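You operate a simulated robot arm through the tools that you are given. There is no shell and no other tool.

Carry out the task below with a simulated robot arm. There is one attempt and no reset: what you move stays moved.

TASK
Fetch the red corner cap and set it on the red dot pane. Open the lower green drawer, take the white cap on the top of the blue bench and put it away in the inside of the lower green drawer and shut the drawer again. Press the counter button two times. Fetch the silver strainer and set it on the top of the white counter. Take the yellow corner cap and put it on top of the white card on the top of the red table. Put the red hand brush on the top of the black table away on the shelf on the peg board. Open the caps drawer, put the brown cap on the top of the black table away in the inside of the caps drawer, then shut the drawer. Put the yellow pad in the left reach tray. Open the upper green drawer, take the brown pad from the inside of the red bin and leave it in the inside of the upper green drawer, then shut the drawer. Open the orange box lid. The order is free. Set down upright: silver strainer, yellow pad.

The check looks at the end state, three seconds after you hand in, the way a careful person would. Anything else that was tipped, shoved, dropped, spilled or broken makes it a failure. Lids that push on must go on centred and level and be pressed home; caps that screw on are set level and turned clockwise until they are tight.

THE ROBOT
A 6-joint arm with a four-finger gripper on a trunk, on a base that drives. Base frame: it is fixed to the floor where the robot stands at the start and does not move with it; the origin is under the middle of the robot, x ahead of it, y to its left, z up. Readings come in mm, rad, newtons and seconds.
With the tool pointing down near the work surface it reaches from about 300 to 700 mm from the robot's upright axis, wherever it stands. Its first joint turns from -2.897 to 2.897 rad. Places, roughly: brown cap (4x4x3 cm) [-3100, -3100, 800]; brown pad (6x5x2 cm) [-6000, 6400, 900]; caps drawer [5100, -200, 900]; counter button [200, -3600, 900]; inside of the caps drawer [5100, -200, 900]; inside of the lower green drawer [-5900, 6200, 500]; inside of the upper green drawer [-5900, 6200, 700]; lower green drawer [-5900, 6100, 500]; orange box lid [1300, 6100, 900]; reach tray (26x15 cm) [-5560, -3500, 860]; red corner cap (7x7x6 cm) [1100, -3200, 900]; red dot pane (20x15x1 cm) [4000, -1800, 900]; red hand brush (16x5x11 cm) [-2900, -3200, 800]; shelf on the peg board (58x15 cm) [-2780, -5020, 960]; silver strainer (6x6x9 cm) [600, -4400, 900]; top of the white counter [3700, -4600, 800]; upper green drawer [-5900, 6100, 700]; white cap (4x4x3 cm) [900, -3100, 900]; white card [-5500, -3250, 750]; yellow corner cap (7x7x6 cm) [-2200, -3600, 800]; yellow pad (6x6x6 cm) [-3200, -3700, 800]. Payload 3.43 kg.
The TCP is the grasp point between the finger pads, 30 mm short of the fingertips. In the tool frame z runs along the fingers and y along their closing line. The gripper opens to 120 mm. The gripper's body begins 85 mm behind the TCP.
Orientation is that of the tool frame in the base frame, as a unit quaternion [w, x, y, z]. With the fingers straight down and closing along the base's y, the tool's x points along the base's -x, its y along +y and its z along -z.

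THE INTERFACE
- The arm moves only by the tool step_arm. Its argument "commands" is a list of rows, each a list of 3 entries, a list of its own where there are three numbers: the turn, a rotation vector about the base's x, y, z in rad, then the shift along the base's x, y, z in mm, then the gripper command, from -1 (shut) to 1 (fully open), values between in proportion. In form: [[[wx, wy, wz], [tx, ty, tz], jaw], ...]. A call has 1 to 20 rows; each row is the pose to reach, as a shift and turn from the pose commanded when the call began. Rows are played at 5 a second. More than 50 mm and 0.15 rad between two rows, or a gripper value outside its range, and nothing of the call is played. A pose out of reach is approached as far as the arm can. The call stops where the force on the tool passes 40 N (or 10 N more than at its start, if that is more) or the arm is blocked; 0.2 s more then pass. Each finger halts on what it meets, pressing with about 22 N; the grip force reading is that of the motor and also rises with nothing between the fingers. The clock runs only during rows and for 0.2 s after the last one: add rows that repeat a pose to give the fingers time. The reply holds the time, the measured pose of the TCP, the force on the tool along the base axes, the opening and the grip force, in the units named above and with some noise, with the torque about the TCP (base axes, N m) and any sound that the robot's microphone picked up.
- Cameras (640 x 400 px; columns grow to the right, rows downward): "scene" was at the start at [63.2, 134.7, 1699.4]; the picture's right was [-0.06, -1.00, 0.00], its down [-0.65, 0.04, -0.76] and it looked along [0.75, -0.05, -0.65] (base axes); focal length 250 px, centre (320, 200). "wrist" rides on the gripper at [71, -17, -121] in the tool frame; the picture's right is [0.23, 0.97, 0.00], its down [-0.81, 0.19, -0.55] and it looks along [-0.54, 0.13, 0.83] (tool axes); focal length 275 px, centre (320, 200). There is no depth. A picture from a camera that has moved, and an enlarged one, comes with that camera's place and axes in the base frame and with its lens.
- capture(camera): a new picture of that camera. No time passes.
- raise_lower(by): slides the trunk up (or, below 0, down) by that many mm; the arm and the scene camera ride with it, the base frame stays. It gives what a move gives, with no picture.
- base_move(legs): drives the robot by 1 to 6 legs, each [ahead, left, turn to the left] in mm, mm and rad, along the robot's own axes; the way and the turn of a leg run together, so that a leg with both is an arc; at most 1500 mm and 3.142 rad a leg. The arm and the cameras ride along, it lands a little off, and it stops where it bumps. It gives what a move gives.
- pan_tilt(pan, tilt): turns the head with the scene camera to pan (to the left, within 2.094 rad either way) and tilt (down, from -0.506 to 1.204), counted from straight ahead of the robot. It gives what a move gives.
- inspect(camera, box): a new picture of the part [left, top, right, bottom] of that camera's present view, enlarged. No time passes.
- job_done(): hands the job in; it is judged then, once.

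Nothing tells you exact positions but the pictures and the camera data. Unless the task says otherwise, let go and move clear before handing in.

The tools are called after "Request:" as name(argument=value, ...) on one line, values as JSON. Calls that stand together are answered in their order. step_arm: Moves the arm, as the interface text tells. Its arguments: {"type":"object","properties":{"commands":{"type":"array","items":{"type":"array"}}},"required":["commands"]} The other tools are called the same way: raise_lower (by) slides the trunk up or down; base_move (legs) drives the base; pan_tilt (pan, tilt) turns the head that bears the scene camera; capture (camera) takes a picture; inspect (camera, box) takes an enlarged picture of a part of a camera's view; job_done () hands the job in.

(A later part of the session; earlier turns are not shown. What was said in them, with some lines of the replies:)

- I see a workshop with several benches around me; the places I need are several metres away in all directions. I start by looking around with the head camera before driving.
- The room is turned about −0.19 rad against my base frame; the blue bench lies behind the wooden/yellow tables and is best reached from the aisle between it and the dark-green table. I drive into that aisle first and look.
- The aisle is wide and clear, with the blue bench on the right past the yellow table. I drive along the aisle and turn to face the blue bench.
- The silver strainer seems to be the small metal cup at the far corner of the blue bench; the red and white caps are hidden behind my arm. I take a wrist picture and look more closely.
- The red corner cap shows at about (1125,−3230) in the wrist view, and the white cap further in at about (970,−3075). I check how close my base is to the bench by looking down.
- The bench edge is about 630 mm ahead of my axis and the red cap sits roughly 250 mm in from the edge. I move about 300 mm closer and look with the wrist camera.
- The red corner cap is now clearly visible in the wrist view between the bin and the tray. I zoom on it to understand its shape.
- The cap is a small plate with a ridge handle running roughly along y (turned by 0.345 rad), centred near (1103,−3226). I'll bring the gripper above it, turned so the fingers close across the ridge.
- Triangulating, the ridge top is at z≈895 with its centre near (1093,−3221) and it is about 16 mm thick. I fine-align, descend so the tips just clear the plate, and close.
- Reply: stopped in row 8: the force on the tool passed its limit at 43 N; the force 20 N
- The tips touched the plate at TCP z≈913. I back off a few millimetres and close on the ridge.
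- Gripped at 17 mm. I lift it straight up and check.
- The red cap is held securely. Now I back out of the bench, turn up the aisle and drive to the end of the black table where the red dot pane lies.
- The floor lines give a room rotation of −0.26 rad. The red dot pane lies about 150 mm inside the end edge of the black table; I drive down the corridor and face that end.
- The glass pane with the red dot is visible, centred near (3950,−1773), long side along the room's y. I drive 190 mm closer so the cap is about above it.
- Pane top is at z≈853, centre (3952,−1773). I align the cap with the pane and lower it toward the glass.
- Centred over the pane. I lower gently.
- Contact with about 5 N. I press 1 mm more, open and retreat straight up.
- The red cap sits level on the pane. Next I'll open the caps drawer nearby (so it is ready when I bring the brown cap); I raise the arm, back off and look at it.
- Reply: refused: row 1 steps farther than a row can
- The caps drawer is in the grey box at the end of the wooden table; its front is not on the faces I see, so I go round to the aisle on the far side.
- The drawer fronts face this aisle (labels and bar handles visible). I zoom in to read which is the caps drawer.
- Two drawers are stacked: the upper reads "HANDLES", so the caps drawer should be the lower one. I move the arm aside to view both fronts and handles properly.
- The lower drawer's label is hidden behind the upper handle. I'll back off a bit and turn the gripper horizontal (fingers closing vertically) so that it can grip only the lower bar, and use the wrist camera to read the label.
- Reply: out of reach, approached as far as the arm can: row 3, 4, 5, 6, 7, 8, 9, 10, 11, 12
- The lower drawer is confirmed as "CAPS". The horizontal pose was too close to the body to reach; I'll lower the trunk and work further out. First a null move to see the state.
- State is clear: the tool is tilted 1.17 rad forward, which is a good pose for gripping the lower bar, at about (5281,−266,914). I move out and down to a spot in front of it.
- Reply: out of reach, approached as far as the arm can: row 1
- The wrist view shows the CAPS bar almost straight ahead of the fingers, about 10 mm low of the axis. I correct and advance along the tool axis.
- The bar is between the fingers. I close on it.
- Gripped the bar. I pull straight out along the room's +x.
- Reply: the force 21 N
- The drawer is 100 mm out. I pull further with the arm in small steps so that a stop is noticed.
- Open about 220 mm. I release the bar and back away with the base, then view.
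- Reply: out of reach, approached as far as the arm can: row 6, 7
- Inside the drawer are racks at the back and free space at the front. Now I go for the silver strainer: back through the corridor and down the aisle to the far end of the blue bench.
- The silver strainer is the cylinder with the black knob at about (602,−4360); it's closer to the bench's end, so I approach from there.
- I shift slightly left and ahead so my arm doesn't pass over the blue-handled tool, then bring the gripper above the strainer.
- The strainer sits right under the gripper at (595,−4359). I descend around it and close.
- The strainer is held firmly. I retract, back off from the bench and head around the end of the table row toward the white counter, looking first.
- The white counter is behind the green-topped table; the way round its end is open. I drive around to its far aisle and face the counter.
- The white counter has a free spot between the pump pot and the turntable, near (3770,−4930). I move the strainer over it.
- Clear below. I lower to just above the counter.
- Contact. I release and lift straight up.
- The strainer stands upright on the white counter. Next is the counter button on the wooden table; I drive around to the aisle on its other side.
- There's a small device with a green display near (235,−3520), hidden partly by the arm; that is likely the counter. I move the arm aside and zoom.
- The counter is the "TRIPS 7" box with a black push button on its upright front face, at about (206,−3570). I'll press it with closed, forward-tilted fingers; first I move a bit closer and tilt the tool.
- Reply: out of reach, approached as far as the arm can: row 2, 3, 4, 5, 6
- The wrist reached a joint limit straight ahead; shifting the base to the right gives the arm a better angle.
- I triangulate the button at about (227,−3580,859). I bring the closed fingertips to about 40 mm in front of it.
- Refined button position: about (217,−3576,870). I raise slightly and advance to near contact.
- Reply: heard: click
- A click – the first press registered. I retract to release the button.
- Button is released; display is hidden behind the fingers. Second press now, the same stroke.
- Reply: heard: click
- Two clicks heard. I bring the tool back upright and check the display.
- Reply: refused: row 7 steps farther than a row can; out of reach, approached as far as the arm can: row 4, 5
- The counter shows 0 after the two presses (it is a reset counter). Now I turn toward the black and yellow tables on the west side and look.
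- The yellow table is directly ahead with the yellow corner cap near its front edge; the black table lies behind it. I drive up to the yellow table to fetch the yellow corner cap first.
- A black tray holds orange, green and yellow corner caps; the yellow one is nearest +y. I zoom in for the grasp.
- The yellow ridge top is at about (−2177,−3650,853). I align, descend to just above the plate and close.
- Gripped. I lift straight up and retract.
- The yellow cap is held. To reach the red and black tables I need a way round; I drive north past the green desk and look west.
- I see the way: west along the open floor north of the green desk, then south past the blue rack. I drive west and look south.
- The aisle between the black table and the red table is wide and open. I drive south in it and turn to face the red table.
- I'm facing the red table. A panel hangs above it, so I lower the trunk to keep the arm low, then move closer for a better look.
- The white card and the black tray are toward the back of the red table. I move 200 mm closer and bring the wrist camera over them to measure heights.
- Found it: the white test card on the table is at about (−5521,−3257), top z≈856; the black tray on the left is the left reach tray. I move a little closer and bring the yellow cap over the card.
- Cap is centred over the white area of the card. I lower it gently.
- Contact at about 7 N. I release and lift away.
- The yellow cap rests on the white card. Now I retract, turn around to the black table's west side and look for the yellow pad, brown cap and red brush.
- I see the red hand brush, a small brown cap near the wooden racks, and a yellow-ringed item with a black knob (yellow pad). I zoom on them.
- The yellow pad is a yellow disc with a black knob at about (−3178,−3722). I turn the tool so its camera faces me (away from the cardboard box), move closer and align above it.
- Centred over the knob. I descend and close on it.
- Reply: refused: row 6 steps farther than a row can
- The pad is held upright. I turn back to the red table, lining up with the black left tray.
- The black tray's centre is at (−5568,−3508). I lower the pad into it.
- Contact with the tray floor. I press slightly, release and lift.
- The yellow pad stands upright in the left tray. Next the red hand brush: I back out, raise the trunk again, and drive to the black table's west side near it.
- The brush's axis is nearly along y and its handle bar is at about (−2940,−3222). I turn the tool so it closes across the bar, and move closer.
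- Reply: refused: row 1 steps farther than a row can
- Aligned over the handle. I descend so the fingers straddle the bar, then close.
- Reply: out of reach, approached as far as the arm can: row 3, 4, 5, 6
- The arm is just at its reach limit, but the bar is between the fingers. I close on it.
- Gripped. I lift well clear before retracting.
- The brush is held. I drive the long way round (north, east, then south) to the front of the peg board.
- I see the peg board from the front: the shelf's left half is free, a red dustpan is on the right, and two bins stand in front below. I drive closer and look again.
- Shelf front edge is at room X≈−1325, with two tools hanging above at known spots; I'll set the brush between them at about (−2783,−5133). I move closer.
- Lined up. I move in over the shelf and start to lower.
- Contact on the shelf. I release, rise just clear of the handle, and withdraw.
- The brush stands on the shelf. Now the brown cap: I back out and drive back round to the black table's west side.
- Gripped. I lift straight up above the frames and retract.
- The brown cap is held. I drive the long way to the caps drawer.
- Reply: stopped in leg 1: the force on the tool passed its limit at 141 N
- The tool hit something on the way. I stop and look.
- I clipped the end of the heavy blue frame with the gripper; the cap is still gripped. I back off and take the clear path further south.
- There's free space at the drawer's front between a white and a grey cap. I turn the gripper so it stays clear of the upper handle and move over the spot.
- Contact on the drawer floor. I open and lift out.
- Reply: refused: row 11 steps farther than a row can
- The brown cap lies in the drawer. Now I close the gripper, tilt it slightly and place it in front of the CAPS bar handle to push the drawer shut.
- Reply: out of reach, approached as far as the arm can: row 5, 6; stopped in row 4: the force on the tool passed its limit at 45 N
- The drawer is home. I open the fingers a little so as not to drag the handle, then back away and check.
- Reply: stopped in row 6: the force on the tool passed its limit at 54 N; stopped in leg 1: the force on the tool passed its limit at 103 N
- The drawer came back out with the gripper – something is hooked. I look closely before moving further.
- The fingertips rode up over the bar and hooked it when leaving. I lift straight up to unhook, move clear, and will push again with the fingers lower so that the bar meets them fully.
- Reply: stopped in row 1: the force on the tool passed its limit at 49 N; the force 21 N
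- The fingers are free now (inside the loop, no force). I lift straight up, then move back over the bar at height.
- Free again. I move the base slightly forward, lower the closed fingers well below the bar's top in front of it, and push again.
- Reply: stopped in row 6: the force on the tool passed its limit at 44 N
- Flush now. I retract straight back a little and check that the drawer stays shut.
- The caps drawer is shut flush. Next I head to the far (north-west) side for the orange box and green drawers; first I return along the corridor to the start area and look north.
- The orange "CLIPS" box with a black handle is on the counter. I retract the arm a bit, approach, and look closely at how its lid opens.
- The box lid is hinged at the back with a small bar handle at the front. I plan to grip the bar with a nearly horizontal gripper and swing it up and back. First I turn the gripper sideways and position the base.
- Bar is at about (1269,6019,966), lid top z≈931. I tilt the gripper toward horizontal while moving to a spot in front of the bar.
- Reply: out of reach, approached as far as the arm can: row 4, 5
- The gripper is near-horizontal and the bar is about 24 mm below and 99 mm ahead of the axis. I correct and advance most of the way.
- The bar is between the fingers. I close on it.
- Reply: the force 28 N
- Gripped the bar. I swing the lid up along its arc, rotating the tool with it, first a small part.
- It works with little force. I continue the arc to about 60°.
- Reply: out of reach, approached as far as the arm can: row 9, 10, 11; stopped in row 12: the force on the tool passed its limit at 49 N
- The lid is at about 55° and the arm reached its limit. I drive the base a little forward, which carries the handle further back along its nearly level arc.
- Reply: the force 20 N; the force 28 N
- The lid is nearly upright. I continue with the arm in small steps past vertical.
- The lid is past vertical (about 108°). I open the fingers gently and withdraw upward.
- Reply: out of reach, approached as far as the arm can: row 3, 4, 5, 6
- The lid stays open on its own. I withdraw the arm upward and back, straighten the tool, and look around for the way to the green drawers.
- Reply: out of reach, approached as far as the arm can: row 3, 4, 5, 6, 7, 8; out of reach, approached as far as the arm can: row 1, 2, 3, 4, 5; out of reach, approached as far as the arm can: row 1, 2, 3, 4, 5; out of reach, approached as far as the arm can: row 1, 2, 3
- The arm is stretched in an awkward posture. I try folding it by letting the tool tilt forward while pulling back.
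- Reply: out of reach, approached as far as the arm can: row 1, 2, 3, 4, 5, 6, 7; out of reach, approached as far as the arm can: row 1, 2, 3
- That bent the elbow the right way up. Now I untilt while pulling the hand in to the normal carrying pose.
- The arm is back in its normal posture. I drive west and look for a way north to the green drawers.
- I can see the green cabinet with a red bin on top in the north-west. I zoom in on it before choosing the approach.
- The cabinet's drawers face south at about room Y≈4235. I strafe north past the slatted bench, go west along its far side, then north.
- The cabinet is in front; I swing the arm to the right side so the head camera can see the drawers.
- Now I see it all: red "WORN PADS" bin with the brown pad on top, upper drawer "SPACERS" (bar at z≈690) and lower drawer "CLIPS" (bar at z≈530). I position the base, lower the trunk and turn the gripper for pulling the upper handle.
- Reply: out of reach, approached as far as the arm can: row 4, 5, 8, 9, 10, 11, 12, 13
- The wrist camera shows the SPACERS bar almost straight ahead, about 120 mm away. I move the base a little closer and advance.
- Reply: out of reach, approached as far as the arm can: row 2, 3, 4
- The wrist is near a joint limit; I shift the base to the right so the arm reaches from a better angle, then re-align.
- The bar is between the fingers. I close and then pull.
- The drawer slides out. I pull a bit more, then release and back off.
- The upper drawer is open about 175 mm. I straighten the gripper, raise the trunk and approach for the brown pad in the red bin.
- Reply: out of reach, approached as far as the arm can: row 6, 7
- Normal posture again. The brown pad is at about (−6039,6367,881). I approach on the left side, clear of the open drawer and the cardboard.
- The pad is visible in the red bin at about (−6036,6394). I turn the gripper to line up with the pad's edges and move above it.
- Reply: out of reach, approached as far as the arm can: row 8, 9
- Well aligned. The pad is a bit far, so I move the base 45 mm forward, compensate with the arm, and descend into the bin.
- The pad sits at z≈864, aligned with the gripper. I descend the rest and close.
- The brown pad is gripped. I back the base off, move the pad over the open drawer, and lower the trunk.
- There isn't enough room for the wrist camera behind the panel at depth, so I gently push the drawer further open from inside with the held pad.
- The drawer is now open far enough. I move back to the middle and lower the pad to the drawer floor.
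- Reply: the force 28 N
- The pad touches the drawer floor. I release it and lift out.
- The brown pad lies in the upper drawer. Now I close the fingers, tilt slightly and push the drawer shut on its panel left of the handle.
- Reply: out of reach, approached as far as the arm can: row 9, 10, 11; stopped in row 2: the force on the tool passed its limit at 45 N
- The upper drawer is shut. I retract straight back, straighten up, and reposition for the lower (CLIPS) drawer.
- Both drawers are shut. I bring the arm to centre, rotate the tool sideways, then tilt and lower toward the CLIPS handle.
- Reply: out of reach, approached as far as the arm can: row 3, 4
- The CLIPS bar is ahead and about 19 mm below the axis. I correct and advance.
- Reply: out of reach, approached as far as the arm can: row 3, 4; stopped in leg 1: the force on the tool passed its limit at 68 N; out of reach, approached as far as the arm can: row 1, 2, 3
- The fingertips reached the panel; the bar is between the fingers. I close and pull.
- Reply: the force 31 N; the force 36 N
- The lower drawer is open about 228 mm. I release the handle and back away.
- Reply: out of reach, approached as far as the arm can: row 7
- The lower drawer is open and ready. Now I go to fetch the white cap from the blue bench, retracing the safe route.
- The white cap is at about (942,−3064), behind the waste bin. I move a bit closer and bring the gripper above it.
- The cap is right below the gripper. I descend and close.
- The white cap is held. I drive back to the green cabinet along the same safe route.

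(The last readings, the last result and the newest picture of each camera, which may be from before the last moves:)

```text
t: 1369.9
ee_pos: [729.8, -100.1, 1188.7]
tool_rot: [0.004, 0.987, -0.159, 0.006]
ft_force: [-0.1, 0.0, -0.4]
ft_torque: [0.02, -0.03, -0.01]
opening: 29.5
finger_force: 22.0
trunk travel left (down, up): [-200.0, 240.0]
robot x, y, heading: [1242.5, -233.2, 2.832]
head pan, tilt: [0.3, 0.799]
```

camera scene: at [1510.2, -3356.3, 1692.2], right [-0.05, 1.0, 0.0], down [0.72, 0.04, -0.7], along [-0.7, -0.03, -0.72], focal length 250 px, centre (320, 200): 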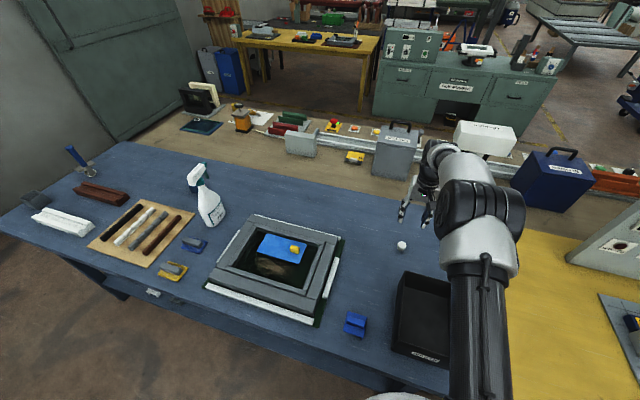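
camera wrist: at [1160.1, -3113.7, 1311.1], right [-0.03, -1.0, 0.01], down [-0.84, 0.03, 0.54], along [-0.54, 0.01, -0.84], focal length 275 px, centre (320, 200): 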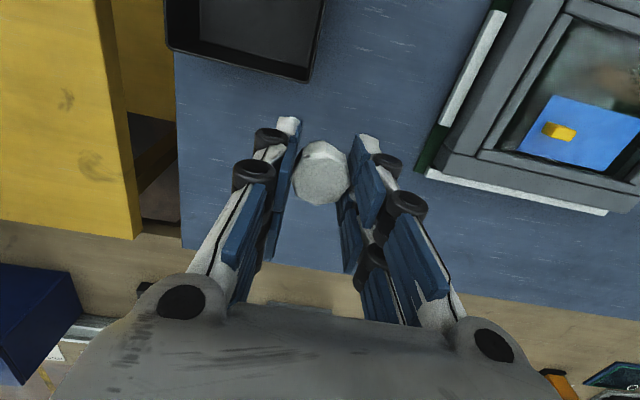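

Request:
base_move(legs=[[0, 0, 0.05], [1400, 0, 0], [0, 690, 0], [1500, 0, 0], [1500, 0, 0]])

```text
t: 1394.7
ee_pos: [-3733.6, 168.7, 1188.4]
tool_rot: [0.004, 0.994, -0.104, 0.007]
ft_force: [0.3, -0.3, -0.4]
ft_torque: [0.0, 0.01, -0.03]
opening: 29.9
finger_force: 21.8
trunk travel left (down, up): [-200.0, 240.0]
robot x, y, heading: [-3207.8, 100.0, 2.944]
head pan, tilt: [0.3, 0.799]
```

Request:
base_move(legs=[[0, 0, -0.062], [0, -1060, 0], [0, -1050, 0], [1400, 0, 0], [1350, 0, 0]])

```text
t: 1418.6
ee_pos: [-5804.4, 3029.3, 1187.5]
tool_rot: [0.005, 0.989, -0.148, 0.006]
ft_force: [-0.5, -0.2, -0.8]
ft_torque: [0.01, 0.01, -0.03]
opening: 29.7
finger_force: 22.0
trunk travel left (down, up): [-200.0, 240.0]
robot x, y, heading: [-5287.5, 2914.1, 2.856]
head pan, tilt: [0.3, 0.799]
```

Request:
base_move(legs=[[0, 0, -1.545], [900, 0, 0], [800, 0, 0], [0, 700, 0], [0, 700, 0]])

Request:
pan_tilt(pan=0.1, tilt=0.8)

Request:
capture(camera="scene")

Request:
capture(camera="wrist")

```text
t: 1437.9
ee_pos: [-6082.7, 5465.3, 1188.1]
tool_rot: [-0.007, -0.608, 0.794, -0.002]
ft_force: [-0.6, 0.2, -0.3]
ft_torque: [0.0, -0.04, -0.01]
opening: 29.7
finger_force: 21.7
trunk travel left (down, up): [-200.0, 240.0]
robot x, y, heading: [-6180.5, 4943.1, 1.32]
head pan, tilt: [0.3, 0.799]
```

```text
t: 1438.6
ee_pos: [-6081.9, 5464.9, 1188.7]
tool_rot: [-0.008, -0.607, 0.795, -0.001]
ft_force: [-0.2, -0.3, 0.3]
ft_torque: [-0.01, -0.03, 0.02]
opening: 29.5
finger_force: 22.3
trunk travel left (down, up): [-200.0, 240.0]
robot x, y, heading: [-6186.5, 4943.3, 1.315]
head pan, tilt: [0.099, 0.799]
```

```text
taken
camera scene: at [-6313.1, 5038.5, 1692.3], right [0.99, -0.15, 0.0], down [-0.11, -0.71, -0.7], along [0.11, 0.69, -0.72], focal length 250 px, centre (320, 200)
```

scene: 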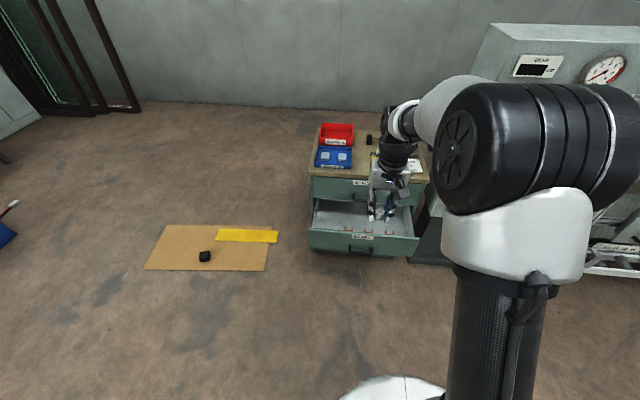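

```text
taken
camera wrist: at [-6082.4, 5391.9, 1310.3], right [-1.0, 0.03, 0.01], down [0.03, 0.84, 0.54], along [0.01, 0.54, -0.84], focal length 275 px, centre (320, 200)
```

wrist: 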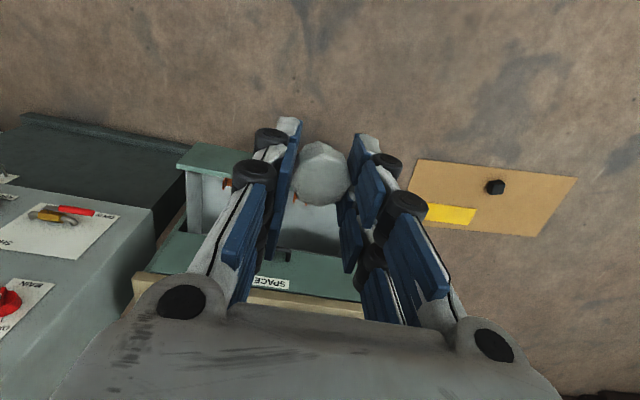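

Request:
inspect(camera="scene", box=[290, 140, 450, 270])

```text
3.08 times, centred on (370, 205) of scene
camera zoom: at [-6313.1, 5038.5, 1692.3], right [0.99, -0.15, 0.0], down [-0.11, -0.71, -0.7], along [0.11, 0.69, -0.72], focal length 770 px, centre (166, 185)
```

zoom: 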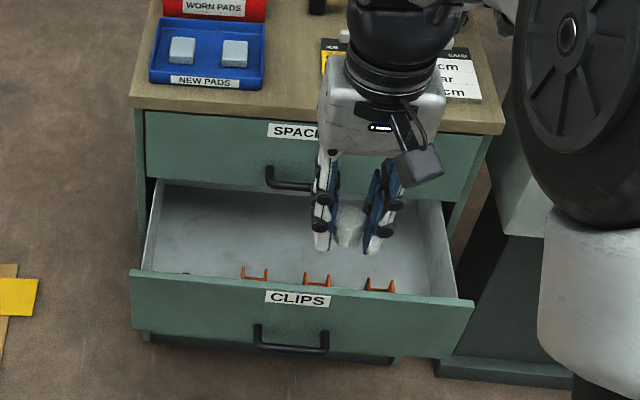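

Request:
base_move(legs=[[330, 0, 0]])

Request:
raise_lower(by=-190)

Request:
capture(camera="wrist")

Request:
capture(camera="scene")

```text
t: 1440.8
ee_pos: [-5998.2, 5782.6, 1189.0]
tool_rot: [-0.009, -0.606, 0.795, -0.003]
ft_force: [-0.1, 0.9, -0.2]
ft_torque: [-0.05, 0.02, -0.01]
opening: 29.6
finger_force: 22.0
trunk travel left (down, up): [-200.0, 240.0]
robot x, y, heading: [-6101.6, 5258.4, 1.314]
head pan, tilt: [0.099, 0.799]
```

```text
t: 1442.9
ee_pos: [-5997.5, 5781.6, 998.4]
tool_rot: [-0.008, -0.606, 0.795, -0.002]
ft_force: [0.1, -0.2, 0.2]
ft_torque: [0.0, 0.02, 0.03]
opening: 29.5
finger_force: 22.2
trunk travel left (down, up): [-10.0, 430.0]
robot x, y, heading: [-6102.5, 5261.7, 1.313]
head pan, tilt: [0.099, 0.799]
```

```text
taken
camera wrist: at [-5997.9, 5708.0, 1120.4], right [-1.0, 0.04, 0.01], down [0.04, 0.84, 0.54], along [0.01, 0.54, -0.84], focal length 275 px, centre (320, 200)
```

wrist: 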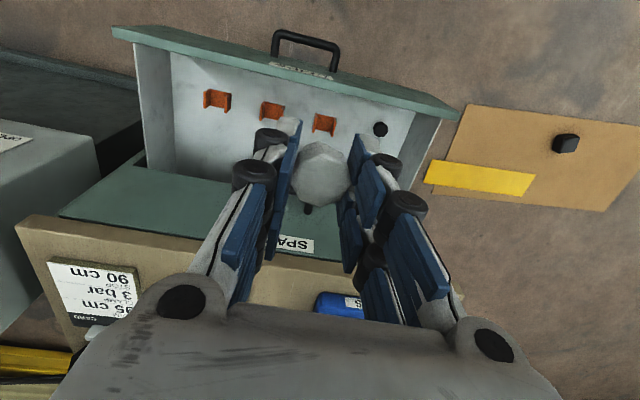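

```text
taken
camera scene: at [-6230.2, 5355.7, 1502.4], right [0.99, -0.16, 0.0], down [-0.11, -0.71, -0.7], along [0.11, 0.69, -0.72], focal length 250 px, centre (320, 200)
```

scene: 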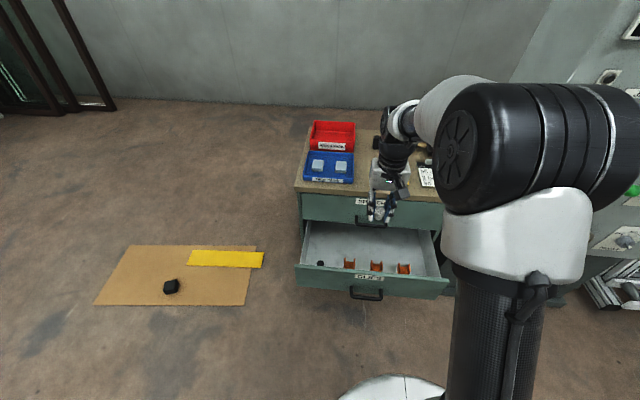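

Inside are three orange clips and a black cap in a row; there's free space behind them. I move to set the white cap behind the clips, away from the upper handle.

Request:
base_move(legs=[[60, -110, 0]])

Request:
step_arm(commands=[[[0, 0, 0], [36, 38, 0], -1], [[0, 0, 0], [71, 75, 0], -1], [[0, 0, 0], [71, 75, -45], -1], [[0, 0, 0], [71, 75, -90], -1], [[0, 0, 0], [71, 75, -90], -1]])

Request:
capture(camera="wrist")

Request:
capture(camera="scene")

```text
t: 1444.2
ee_pos: [-5875.3, 5812.7, 998.0]
tool_rot: [-0.007, -0.605, 0.796, -0.002]
ft_force: [0.7, -1.1, 0.0]
ft_torque: [0.01, 0.01, 0.0]
opening: 29.4
finger_force: 21.6
trunk travel left (down, up): [-10.0, 430.0]
robot x, y, heading: [-5981.8, 5294.7, 1.312]
head pan, tilt: [0.099, 0.799]
```

```text
refused: row 1 steps farther than a row can; nothing moved
```

```text
taken
camera wrist: at [-5875.8, 5739.2, 1120.2], right [-1.0, 0.04, 0.01], down [0.04, 0.84, 0.54], along [0.01, 0.54, -0.84], focal length 275 px, centre (320, 200)
```

wrist: 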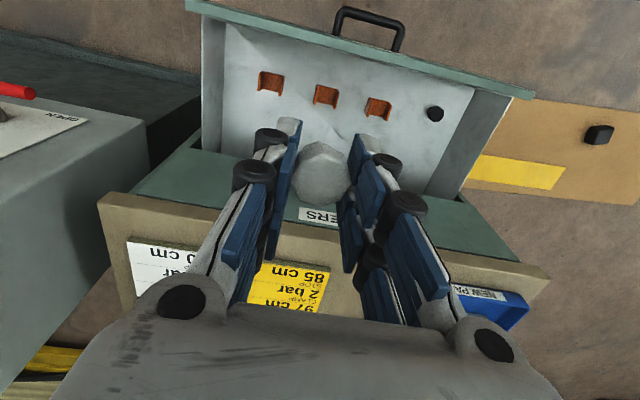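

```text
taken
camera scene: at [-6108.1, 5387.1, 1502.3], right [0.99, -0.16, 0.0], down [-0.11, -0.71, -0.7], along [0.11, 0.69, -0.72], focal length 250 px, centre (320, 200)
```

scene: 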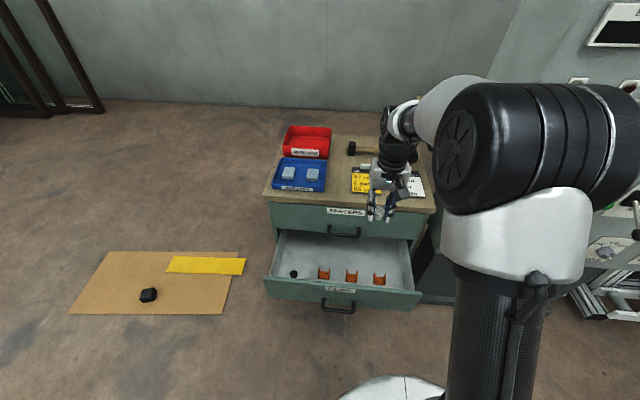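

Request:
step_arm(commands=[[[0, 0, 0], [18, 27, 0], -1], [[0, 0, 0], [36, 54, 0], -1], [[0, 0, 0], [54, 82, 0], -1], [[0, 0, 0], [54, 82, -45], -1], [[0, 0, 0], [54, 82, -90], -1], [[0, 0, 0], [54, 82, -135], -1], [[0, 0, 0], [54, 82, -180], -1], [[0, 0, 0], [54, 82, -220], -1], [[0, 0, 0], [54, 82, -220], -1]])

Request:
capture(camera="wrist")

Request:
capture(camera="scene")

```text
t: 1446.2
ee_pos: [-5823.1, 5893.8, 779.5]
tool_rot: [-0.008, -0.605, 0.796, -0.002]
ft_force: [-0.7, -0.3, -0.3]
ft_torque: [0.0, 0.01, -0.01]
opening: 29.6
finger_force: 21.7
trunk travel left (down, up): [-10.0, 430.0]
robot x, y, heading: [-5981.2, 5292.8, 1.314]
head pan, tilt: [0.099, 0.799]
```

```text
taken
camera wrist: at [-5824.1, 5820.7, 900.7], right [-1.0, 0.04, 0.01], down [0.04, 0.84, 0.54], along [0.01, 0.54, -0.84], focal length 275 px, centre (320, 200)
```

wrist: 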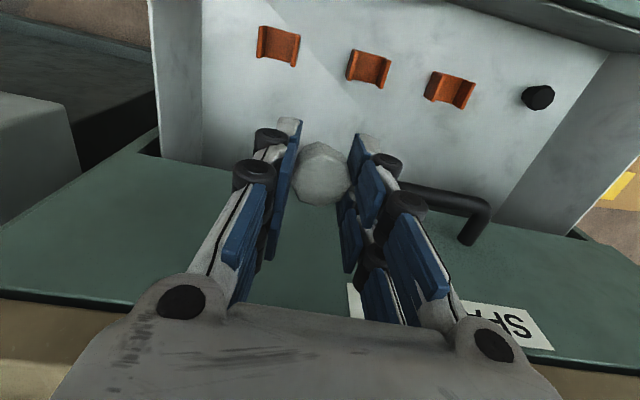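

```text
taken
camera scene: at [-6108.8, 5387.0, 1502.3], right [0.99, -0.16, 0.0], down [-0.11, -0.71, -0.7], along [0.11, 0.69, -0.72], focal length 250 px, centre (320, 200)
```

scene: 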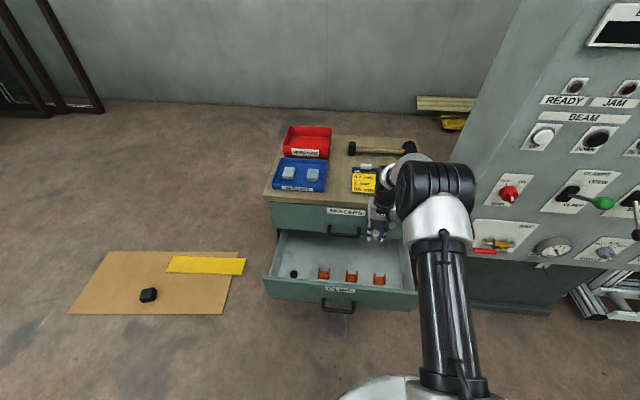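

The cabinet's top board overhangs, so deep placement would bring my wrist too close to it. I'll place the cap in the free strip between the front panel and the clips instead; I move back and look.

Request:
step_arm(commands=[[[0, 0, 0], [-10, -38, 20], -1], [[0, 0, 0], [-20, -76, 40], -1], [[0, 0, 0], [-26, -96, 50], -1], [[0, 0, 0], [-26, -96, 50], -1]])

Request:
capture(camera="wrist")

Request:
inspect(camera="scene", box=[250, 190, 450, 320])

```text
t: 1447.2
ee_pos: [-5848.5, 5798.0, 828.9]
tool_rot: [-0.008, -0.605, 0.796, -0.001]
ft_force: [0.2, -0.2, -0.8]
ft_torque: [-0.02, 0.0, 0.01]
opening: 29.7
finger_force: 21.9
trunk travel left (down, up): [-10.0, 430.0]
robot x, y, heading: [-5978.9, 5290.3, 1.311]
head pan, tilt: [0.099, 0.799]
```

```text
taken
camera wrist: at [-5849.8, 5723.8, 950.3], right [-1.0, 0.04, 0.01], down [0.04, 0.84, 0.54], along [0.01, 0.54, -0.84], focal length 275 px, centre (320, 200)
```

wrist: 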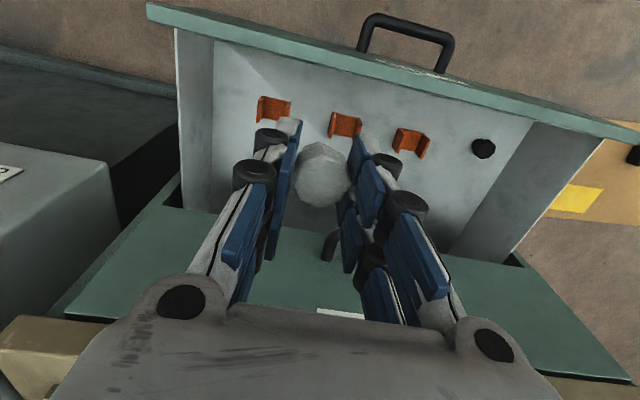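

```text
3.08 times, centred on (350, 255) of scene
camera zoom: at [-6108.8, 5386.9, 1502.2], right [0.99, -0.16, 0.0], down [-0.11, -0.71, -0.7], along [0.11, 0.69, -0.72], focal length 770 px, centre (228, 31)
```

zoom: 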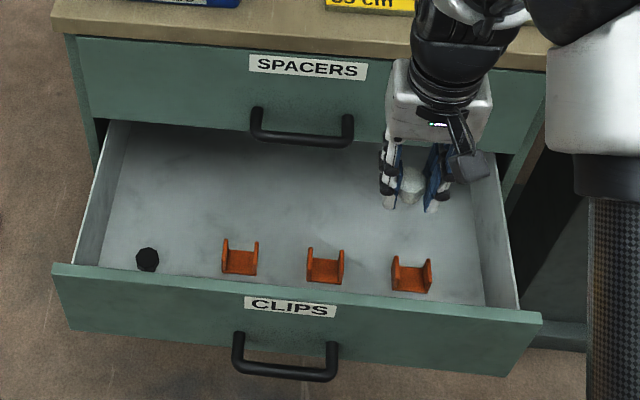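

There's ample room behind the clips if the drawer is a bit further open. I lower the held cap inside (above the clips) and push the front panel outward a little more.

Request:
step_arm(commands=[[[0, 0, 0], [7, 26, 0], -1], [[0, 0, 0], [7, 26, -45], -1], [[0, 0, 0], [7, 26, -90], -1], [[0, 0, 0], [7, 26, -135], -1], [[0, 0, 0], [7, 26, -175], -1], [[0, 0, 0], [7, 26, -205], -1], [[0, 0, 0], [7, 26, -220], -1], [[0, 0, 0], [7, 26, -220], -1]])

Request:
capture(camera="wrist")

Request:
inspect(camera="scene", box=[250, 190, 450, 320])

```text
t: 1449.0
ee_pos: [-5842.6, 5824.5, 608.8]
tool_rot: [-0.007, -0.605, 0.796, -0.002]
ft_force: [0.0, -0.7, -0.1]
ft_torque: [-0.01, 0.0, 0.01]
opening: 29.4
finger_force: 22.2
trunk travel left (down, up): [-10.0, 430.0]
robot x, y, heading: [-5979.2, 5291.8, 1.315]
head pan, tilt: [0.099, 0.799]
```

```text
taken
camera wrist: at [-5841.8, 5750.9, 730.4], right [-1.0, 0.04, 0.01], down [0.04, 0.84, 0.54], along [0.01, 0.54, -0.84], focal length 275 px, centre (320, 200)
```

wrist: 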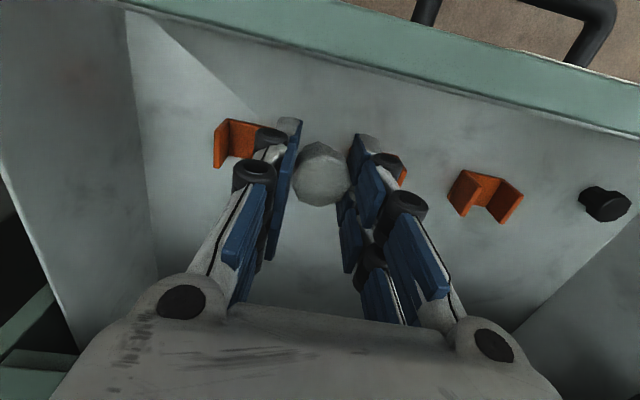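

```text
3.08 times, centred on (350, 255) of scene
camera zoom: at [-6108.8, 5386.9, 1502.3], right [0.99, -0.16, 0.0], down [-0.11, -0.71, -0.7], along [0.11, 0.69, -0.72], focal length 770 px, centre (228, 31)
```

zoom: 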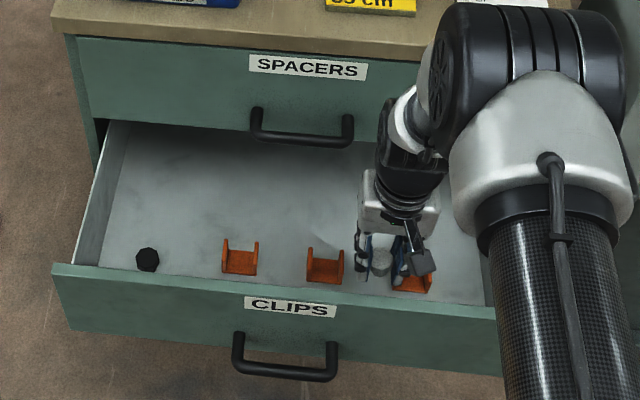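

Request:
step_arm(commands=[[[0, 0, 0], [-3, -12, 0], -1], [[0, 0, 0], [-6, -23, 0], -1], [[0, 0, 0], [-9, -34, 0], -1], [[0, 0, 0], [-12, -45, 0], -1], [[0, 0, 0], [-15, -56, 0], -1], [[0, 0, 0], [-18, -67, 0], -1], [[0, 0, 0], [-21, -78, 0], -1], [[0, 0, 0], [-23.5, -88, 0], -1], [[0, 0, 0], [-23.5, -88, 0], -1]])

Request:
inspect(camera="scene", box=[250, 190, 450, 320])

Request:
capture(camera="wrist")

```text
t: 1451.0
ee_pos: [-5864.9, 5737.1, 608.7]
tool_rot: [-0.008, -0.605, 0.796, -0.001]
ft_force: [0.5, 0.0, -0.7]
ft_torque: [0.0, 0.01, 0.02]
opening: 29.6
finger_force: 22.1
trunk travel left (down, up): [-10.0, 430.0]
robot x, y, heading: [-5980.9, 5291.8, 1.312]
head pan, tilt: [0.099, 0.799]
```

```text
3.08 times, centred on (350, 255) of scene
camera zoom: at [-6108.8, 5386.9, 1502.3], right [0.99, -0.16, 0.0], down [-0.11, -0.71, -0.7], along [0.11, 0.69, -0.72], focal length 770 px, centre (228, 31)
```

zoom: 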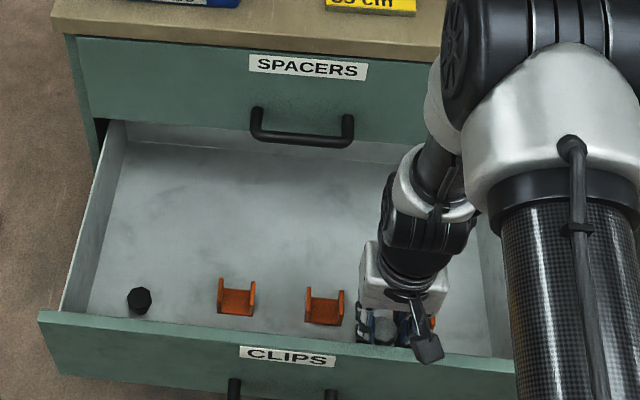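

```text
taken
camera wrist: at [-5865.1, 5662.6, 730.5], right [-1.0, 0.04, 0.01], down [0.04, 0.84, 0.54], along [0.01, 0.54, -0.84], focal length 275 px, centre (320, 200)
```

wrist: 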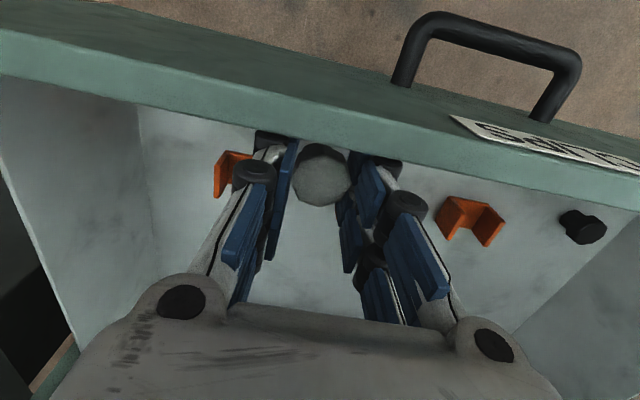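

Now there is plenty of room. I move back behind the clips and lower the cap to the floor.

Request:
step_arm(commands=[[[0, 0, 0], [10, 39, 0], -1], [[0, 0, 0], [20.5, 77, 0], -1], [[0, 0, 0], [30.8, 116, 0], -1], [[0, 0, 0], [30.8, 116, -20], -1], [[0, 0, 0], [30.8, 116, -40], -1], [[0, 0, 0], [30.8, 116, -52], -1], [[0, 0, 0], [30.8, 116, -58], -1], [[0, 0, 0], [30.8, 116, -58], -1]])

Request:
capture(camera="wrist")

```text
t: 1452.8
ee_pos: [-5832.4, 5852.3, 550.5]
tool_rot: [-0.008, -0.606, 0.796, -0.002]
ft_force: [-0.7, -0.3, -0.2]
ft_torque: [0.0, 0.01, 0.04]
opening: 29.3
finger_force: 21.9
trunk travel left (down, up): [-10.0, 430.0]
robot x, y, heading: [-5979.5, 5291.6, 1.318]
head pan, tilt: [0.099, 0.799]
```

```text
taken
camera wrist: at [-5834.0, 5778.9, 671.7], right [-1.0, 0.04, 0.01], down [0.04, 0.84, 0.54], along [0.01, 0.54, -0.84], focal length 275 px, centre (320, 200)
```

wrist: 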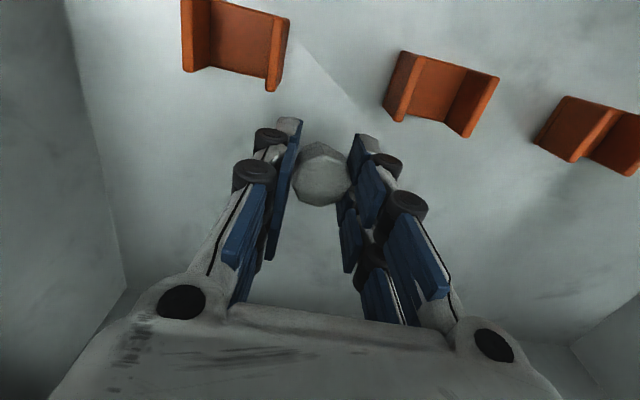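

Request:
step_arm(commands=[[[0, 0, 0], [0, 0, -5], -1], [[0, 0, 0], [0, 0, -10], -1], [[0, 0, 0], [0, 0, -14], -1], [[0, 0, 0], [0, 0, -14], -1]])

```text
t: 1453.8
ee_pos: [-5833.5, 5851.0, 537.3]
tool_rot: [-0.007, -0.606, 0.796, -0.002]
ft_force: [0.2, -0.6, 0.0]
ft_torque: [-0.01, 0.0, 0.01]
opening: 29.6
finger_force: 22.0
trunk travel left (down, up): [-10.0, 430.0]
robot x, y, heading: [-5978.9, 5290.5, 1.31]
head pan, tilt: [0.099, 0.799]
```

Request:
step_arm(commands=[[[0, 0, 0], [0, 0, -4], -1], [[0, 0, 0], [0, 0, -8], -1], [[0, 0, 0], [0, 0, -12], -1], [[0, 0, 0], [0, 0, -12], -1]])

Request:
capture(camera="wrist")

```text
t: 1454.8
ee_pos: [-5832.6, 5851.5, 524.9]
tool_rot: [-0.007, -0.606, 0.796, -0.001]
ft_force: [0.0, 0.8, 0.0]
ft_torque: [0.03, -0.01, 0.02]
opening: 29.7
finger_force: 21.8
trunk travel left (down, up): [-10.0, 430.0]
robot x, y, heading: [-5979.0, 5288.9, 1.314]
head pan, tilt: [0.099, 0.799]
```

```text
taken
camera wrist: at [-5833.9, 5779.0, 646.1], right [-1.0, 0.04, 0.01], down [0.04, 0.84, 0.54], along [0.01, 0.54, -0.84], focal length 275 px, centre (320, 200)
```

wrist: 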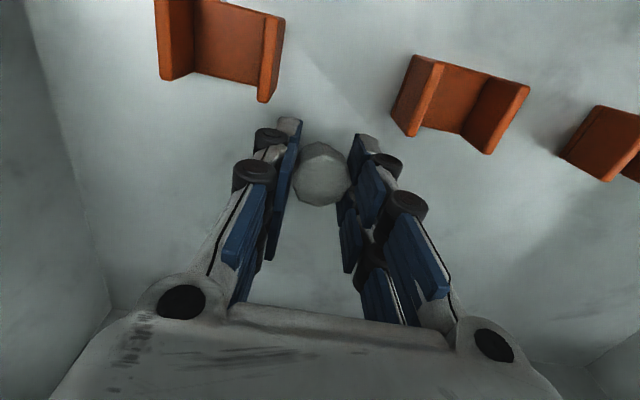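

Request:
step_arm(commands=[[[0, 0, 0], [0, 0, -4], -1], [[0, 0, 0], [0, 0, -8], -1], [[0, 0, 0], [0, 0, -12], -1], [[0, 0, 0], [0, 0, -15], -1], [[0, 0, 0], [0, 0, -15], -1]])

```text
t: 1456.0
ee_pos: [-5831.6, 5853.4, 509.5]
tool_rot: [-0.007, -0.605, 0.796, 0.0]
ft_force: [-1.8, 0.7, 13.7]
ft_torque: [0.06, 0.18, -0.02]
opening: 29.7
finger_force: 22.0
trunk travel left (down, up): [-10.0, 430.0]
robot x, y, heading: [-5979.9, 5291.0, 1.311]
head pan, tilt: [0.099, 0.799]
```

Contact with the drawer floor. I release and lift out.

Request:
step_arm(commands=[[[0, 0, 0], [0, 0, 1], -1], [[0, 0, 0], [0, 0, 1], -0.4], [[0, 0, 0], [0, 0, 1], -0.2], [[0, 0, 0], [0, 0, 1], -0.15], [[0, 0, 0], [0, 0, 20], -0.15], [[0, 0, 0], [0, 0, 60], -0.15], [[0, 0, 0], [-5, -20, 100], -0.15], [[0, 0, 0], [-10, -40, 140], -0.15], [[0, 0, 0], [-15, -58, 185], -0.15], [[0, 0, 0], [-20, -76, 230], -0.15], [[0, 0, 0], [-25, -94, 275], -0.15], [[0, 0, 0], [-30, -112, 320], -0.3]])

Request:
capture(camera="wrist")

Request:
capture(camera="scene")

```text
t: 1458.5
ee_pos: [-5862.6, 5740.3, 831.4]
tool_rot: [-0.008, -0.606, 0.796, -0.002]
ft_force: [0.2, -0.1, -1.2]
ft_torque: [0.01, -0.03, 0.0]
opening: 42.0
finger_force: 0.0
trunk travel left (down, up): [-10.0, 430.0]
robot x, y, heading: [-5981.5, 5288.9, 1.314]
head pan, tilt: [0.099, 0.799]
```

```text
taken
camera wrist: at [-5863.4, 5667.4, 952.2], right [-1.0, 0.04, 0.01], down [0.04, 0.84, 0.54], along [0.01, 0.54, -0.84], focal length 275 px, centre (320, 200)
```

wrist: 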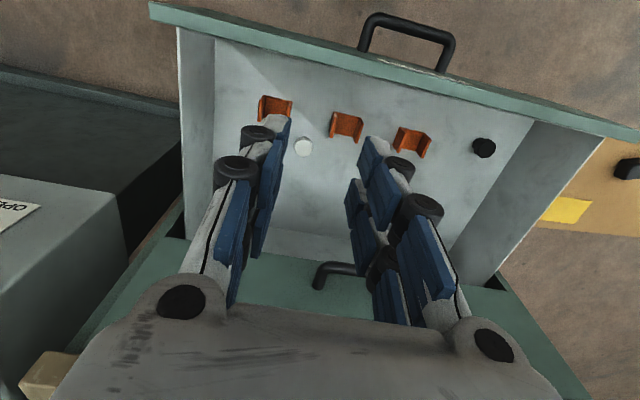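

```text
taken
camera scene: at [-6109.0, 5386.4, 1502.3], right [0.99, -0.16, 0.0], down [-0.11, -0.71, -0.7], along [0.11, 0.69, -0.72], focal length 250 px, centre (320, 200)
```

scene: 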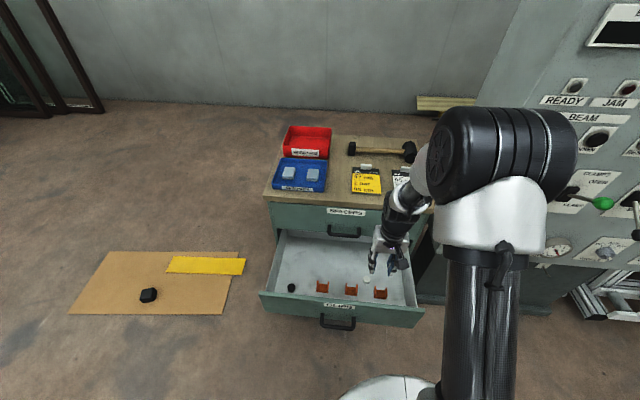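

The white cap lies in the lower drawer. Now I close the fingers, go in front of the panel right of its handle, and push the drawer shut.

Request:
step_arm(commands=[[[0, 0, 0], [9, -30, 0], -0.7], [[0, 0, 0], [18, -60, 0], -1], [[0, 0, 0], [25, -92, 0], -1], [[0.1, -0.027, 0], [25, -92, -35], -1], [[0.2, -0.053, 0], [25, -92, -75], -1], [[0.3, -0.08, 0], [25, -92, -115], -1], [[0.386, -0.103, 0], [25, -92, -155], -1], [[0.386, -0.103, 0], [25, -92, -195], -1], [[0.386, -0.103, 0], [25, -92, -235], -1], [[0.386, -0.103, 0], [25, -92, -268], -1], [[0.386, -0.103, 0], [25, -92, -268], -1]])

Request:
capture(camera="wrist")

Request:
capture(camera="scene")

```text
t: 1461.0
ee_pos: [-5838.1, 5650.0, 561.6]
tool_rot: [0.15, -0.594, 0.781, 0.121]
ft_force: [-0.4, -0.1, 0.6]
ft_torque: [0.0, -0.02, 0.04]
opening: 0.0
finger_force: 22.1
out of reach, approached as far as the arm can: row 5
trunk travel left (down, up): [-10.0, 430.0]
robot x, y, heading: [-5978.8, 5287.5, 1.31]
head pan, tilt: [0.099, 0.799]
```

```text
taken
camera wrist: at [-5849.9, 5536.2, 646.4], right [-1.0, 0.05, -0.08], down [-0.03, 0.57, 0.82], along [0.09, 0.82, -0.57], focal length 275 px, centre (320, 200)
```

wrist: 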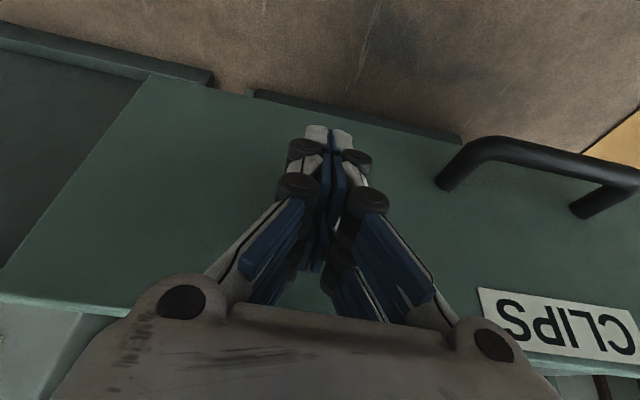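

```text
taken
camera scene: at [-6108.8, 5387.0, 1502.3], right [0.99, -0.16, 0.0], down [-0.11, -0.71, -0.7], along [0.11, 0.69, -0.72], focal length 250 px, centre (320, 200)
```

scene: 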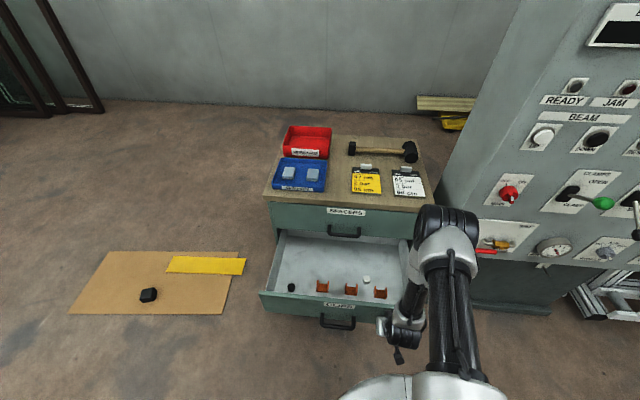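

Request:
step_arm(commands=[[[0, 0, 0], [4, 14.5, 0], -1], [[0, 0, 0], [8, 29, 0], -1], [[0, 0, 0], [11.5, 43, 0], -1], [[0, 0, 0], [15.4, 58, 0], -1], [[0, 0, 0], [20, 75, 0], -1], [[0, 0, 0], [24.7, 93, 0], -1], [[0, 0, 0], [29.5, 111, 0], -1], [[0, 0, 0], [34, 128, 0], -1], [[0, 0, 0], [38.5, 145, 0], -1], [[0, 0, 0], [43, 162, 0], -1], [[0, 0, 0], [47.5, 179, 0], -1], [[0, 0, 0], [52, 196, 0], -1], [[0, 0, 0], [56.5, 213, 0], -1], [[0, 0, 0], [61, 230, 0], -1], [[0, 0, 0], [61, 230, 0], -1]])

Request:
capture(camera="wrist")

Request:
capture(camera="scene")

```text
t: 1464.2
ee_pos: [-5778.7, 5877.9, 560.4]
tool_rot: [0.15, -0.595, 0.781, 0.119]
ft_force: [-0.6, -0.1, 0.3]
ft_torque: [0.0, -0.02, 0.01]
opening: 0.0
finger_force: 33.0
trunk travel left (down, up): [-10.0, 430.0]
robot x, y, heading: [-5976.9, 5289.1, 1.314]
head pan, tilt: [0.099, 0.799]
```

```text
taken
camera wrist: at [-5789.4, 5764.2, 645.8], right [-1.0, 0.05, -0.08], down [-0.03, 0.57, 0.82], along [0.09, 0.82, -0.57], focal length 275 px, centre (320, 200)
```

wrist: 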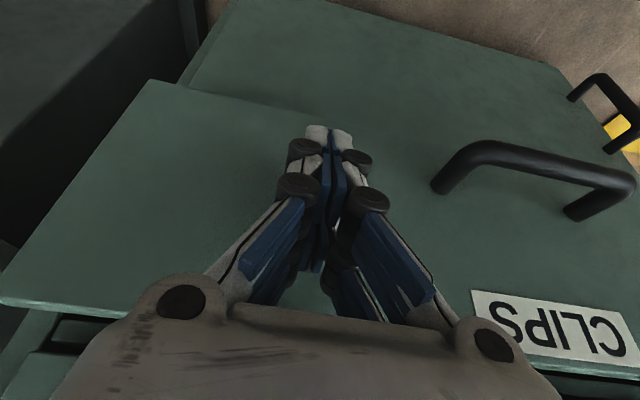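

```text
taken
camera scene: at [-6108.8, 5387.0, 1502.3], right [0.99, -0.16, 0.0], down [-0.11, -0.71, -0.7], along [0.11, 0.69, -0.72], focal length 250 px, centre (320, 200)
```

scene: 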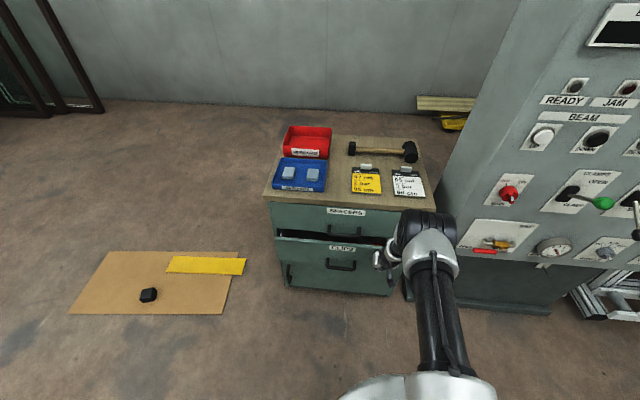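

Request:
step_arm(commands=[[[0, 0, 0], [2.6, 9.7, 0], -1], [[0, 0, 0], [5.1, 19.3, 0], -1], [[0, 0, 0], [7.7, 29, 0], -1], [[0, 0, 0], [10.3, 38.6, 0], -1], [[0, 0, 0], [12.3, 46, 0], -1], [[0, 0, 0], [14, 53, 0], -1], [[0, 0, 0], [15.7, 59, 0], -1], [[0, 0, 0], [17, 64, 0], -1], [[0, 0, 0], [18.3, 69, 0], -1], [[0, 0, 0], [19.6, 74, 0], -1], [[0, 0, 0], [21, 79, 0], -1], [[0, 0, 0], [22, 84, 0], -1]])

Request:
capture(camera="wrist")

Request:
inspect(camera="scene", box=[250, 180, 450, 320])

```text
t: 1465.8
ee_pos: [-5765.2, 5927.9, 556.2]
tool_rot: [0.139, -0.596, 0.782, 0.12]
ft_force: [0.4, -2.5, -2.6]
ft_torque: [-0.1, 0.04, 0.0]
opening: 5.8
finger_force: 33.2
out of reach, approached as far as the arm can: row 1, 2, 3, 4, 8
trunk travel left (down, up): [-10.0, 430.0]
robot x, y, heading: [-5981.2, 5293.3, 1.314]
head pan, tilt: [0.099, 0.799]
stopped in row 8: the force on the tool passed its limit at 46 N (the readings are from after the stop); the commanded pose is now the measured one
```

```text
taken
camera wrist: at [-5774.4, 5814.5, 642.2], right [-1.0, 0.05, -0.06], down [-0.02, 0.58, 0.81], along [0.07, 0.81, -0.58], focal length 275 px, centre (320, 200)
```

wrist: 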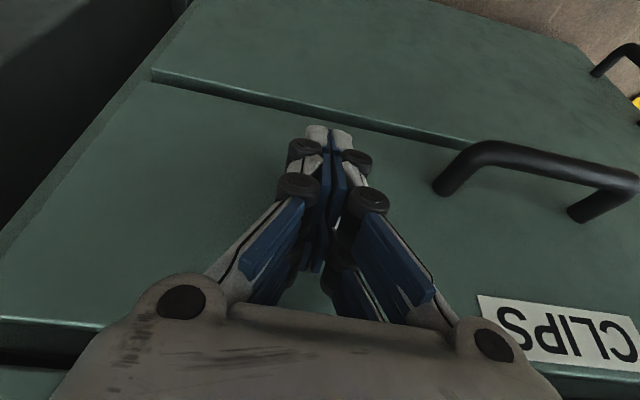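

```text
2.86 times, centred on (350, 250) of scene
camera zoom: at [-6108.8, 5386.7, 1502.1], right [0.99, -0.16, 0.0], down [-0.11, -0.71, -0.7], along [0.11, 0.69, -0.72], focal length 715 px, centre (234, 57)
```

zoom: 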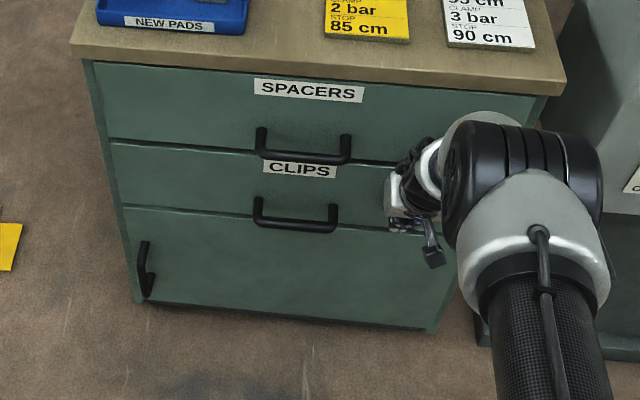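

The lower drawer is shut. I retract straight back, raise the arm and check the cabinet.

Request:
step_arm(commands=[[[0, 0, 0], [-2, -8, 0], -1], [[0, 0, 0], [-10, -38, 0], -1], [[0, 0, 0], [-22, -83, 0], -1], [[0, 0, 0], [-34, -128, 0], -1], [[0, 0, 0], [-46, -173, 10], -1], [[-0.1, 0.027, 0], [-52, -195, 50], -1], [[-0.2, 0.053, 0], [-52, -195, 95], -0.5], [[-0.3, 0.08, 0], [-52, -195, 140], 0], [[-0.386, 0.103, 0], [-52, -195, 185], 0], [[-0.386, 0.103, 0], [-52, -195, 230], 0], [[-0.386, 0.103, 0], [-52, -195, 275], 0], [[-0.386, 0.103, 0], [-52, -195, 320], 0], [[-0.386, 0.103, 0], [-52, -195, 365], 0], [[-0.386, 0.103, 0], [-52, -195, 400], 0]])

Request:
raise_lower(by=190)

Request:
base_move(legs=[[-350, 0, 0]])

Request:
pan_tilt(pan=0.0, tilt=0.6)

Request:
capture(camera="scene")

Request:
inspect(camera="scene", box=[220, 140, 400, 290])

```text
t: 1468.8
ee_pos: [-5830.1, 5711.0, 902.9]
tool_rot: [-0.029, -0.602, 0.795, 0.074]
ft_force: [0.6, -0.1, 0.6]
ft_torque: [0.01, 0.0, 0.01]
opening: 59.9
finger_force: 0.0
out of reach, approached as far as the arm can: row 2, 3, 8, 9, 10, 11, 12, 13, 14
trunk travel left (down, up): [-10.0, 430.0]
robot x, y, heading: [-5981.7, 5292.0, 1.312]
head pan, tilt: [0.099, 0.799]
```

```text
t: 1470.8
ee_pos: [-5829.5, 5711.0, 1091.7]
tool_rot: [-0.027, -0.602, 0.795, 0.075]
ft_force: [0.3, 0.2, 0.0]
ft_torque: [-0.01, 0.01, 0.01]
opening: 60.1
finger_force: 0.0
trunk travel left (down, up): [-200.0, 240.0]
robot x, y, heading: [-5982.2, 5290.0, 1.307]
head pan, tilt: [0.099, 0.799]
```

```text
t: 1473.1
ee_pos: [-5919.0, 5367.9, 1092.3]
tool_rot: [-0.028, -0.601, 0.795, 0.075]
ft_force: [0.4, -0.3, 0.5]
ft_torque: [0.01, 0.02, 0.0]
opening: 59.8
finger_force: 0.0
trunk travel left (down, up): [-200.0, 240.0]
robot x, y, heading: [-6072.4, 4947.9, 1.311]
head pan, tilt: [0.099, 0.799]
```

```text
t: 1473.9
ee_pos: [-5919.2, 5369.3, 1092.0]
tool_rot: [-0.028, -0.601, 0.795, 0.074]
ft_force: [0.4, 0.4, 0.7]
ft_torque: [0.01, 0.01, 0.02]
opening: 59.9
finger_force: 0.0
trunk travel left (down, up): [-200.0, 240.0]
robot x, y, heading: [-6067.1, 4948.8, 1.306]
head pan, tilt: [0.0, 0.6]
```

```text
taken
camera scene: at [-6189.4, 5050.6, 1709.1], right [0.97, -0.26, 0.0], down [-0.14, -0.55, -0.82], along [0.21, 0.8, -0.57], focal length 250 px, centre (320, 200)
```

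scene: 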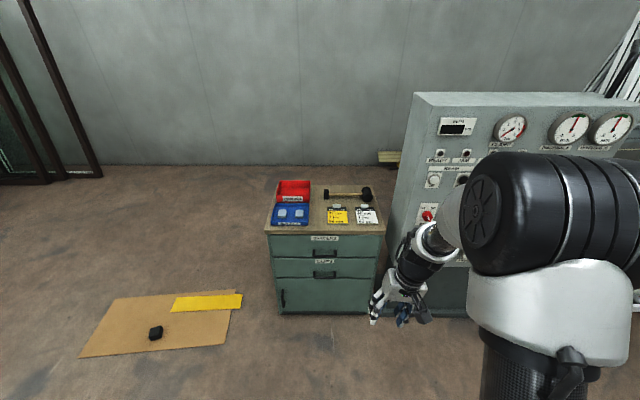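

```text
2.67 times, centred on (310, 215) of scene
camera zoom: at [-6189.4, 5050.6, 1709.1], right [0.97, -0.26, 0.0], down [-0.14, -0.55, -0.82], along [0.21, 0.8, -0.57], focal length 667 px, centre (347, 160)
```

zoom: 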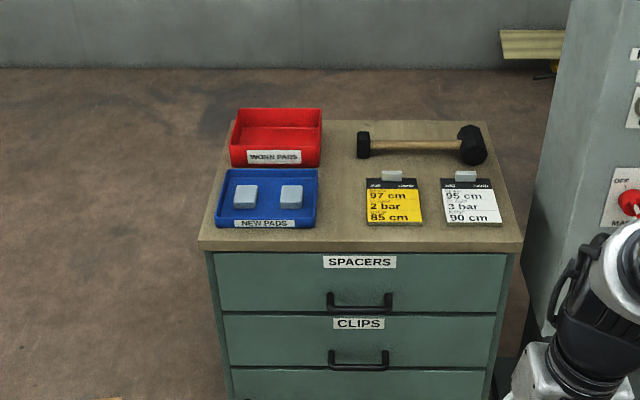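

Everything on the list is done: both green drawers are shut with the brown pad and white cap inside, and the other items were checked visually after each placement. The gripper is empty and the arm is clear of everything, so I hand in.

Request:
job_done()

```text
The job is handed in.
```

I finished all ten tasks and handed the job in; the verdict hasn't come back. During the work I hit one thing I shouldn't have, described below.

| Task | State when I last looked |
|---|---|
| Red corner cap | Sitting level on the red dot pane |
| Lower green drawer | White cap inside, drawer shut |
| Counter button | Pressed twice, one click heard each time. The TRIPS display went from 7 to 0, so the button seems to be a reset |
| Silver strainer | Upright on the white counter |
| Yellow corner cap | On the white test card on the red table |
| Red hand brush | On the peg-board shelf |
| Caps drawer | Brown cap inside, drawer shut |
| Yellow pad | Upright in the black left reach tray |
| Upper green drawer | Brown pad inside, drawer shut |
| Orange box lid | Open past vertical and staying up on its own |

- **Collision:** while carrying the brown cap, the gripper hit the end of the heavy blue frame at about 141 N. The cap stayed in the grip. Comparing pictures from before and after, the frame had not visibly moved; my estimate is good to a few centimetres.
- **Caps drawer:** on the first try the fingertips hooked the handle and pulled the drawer back open. The second push shut it, and it still looked shut after I backed away.

I checked each item right after placing it. I did not go back round to recheck the earlier ones before handing in.
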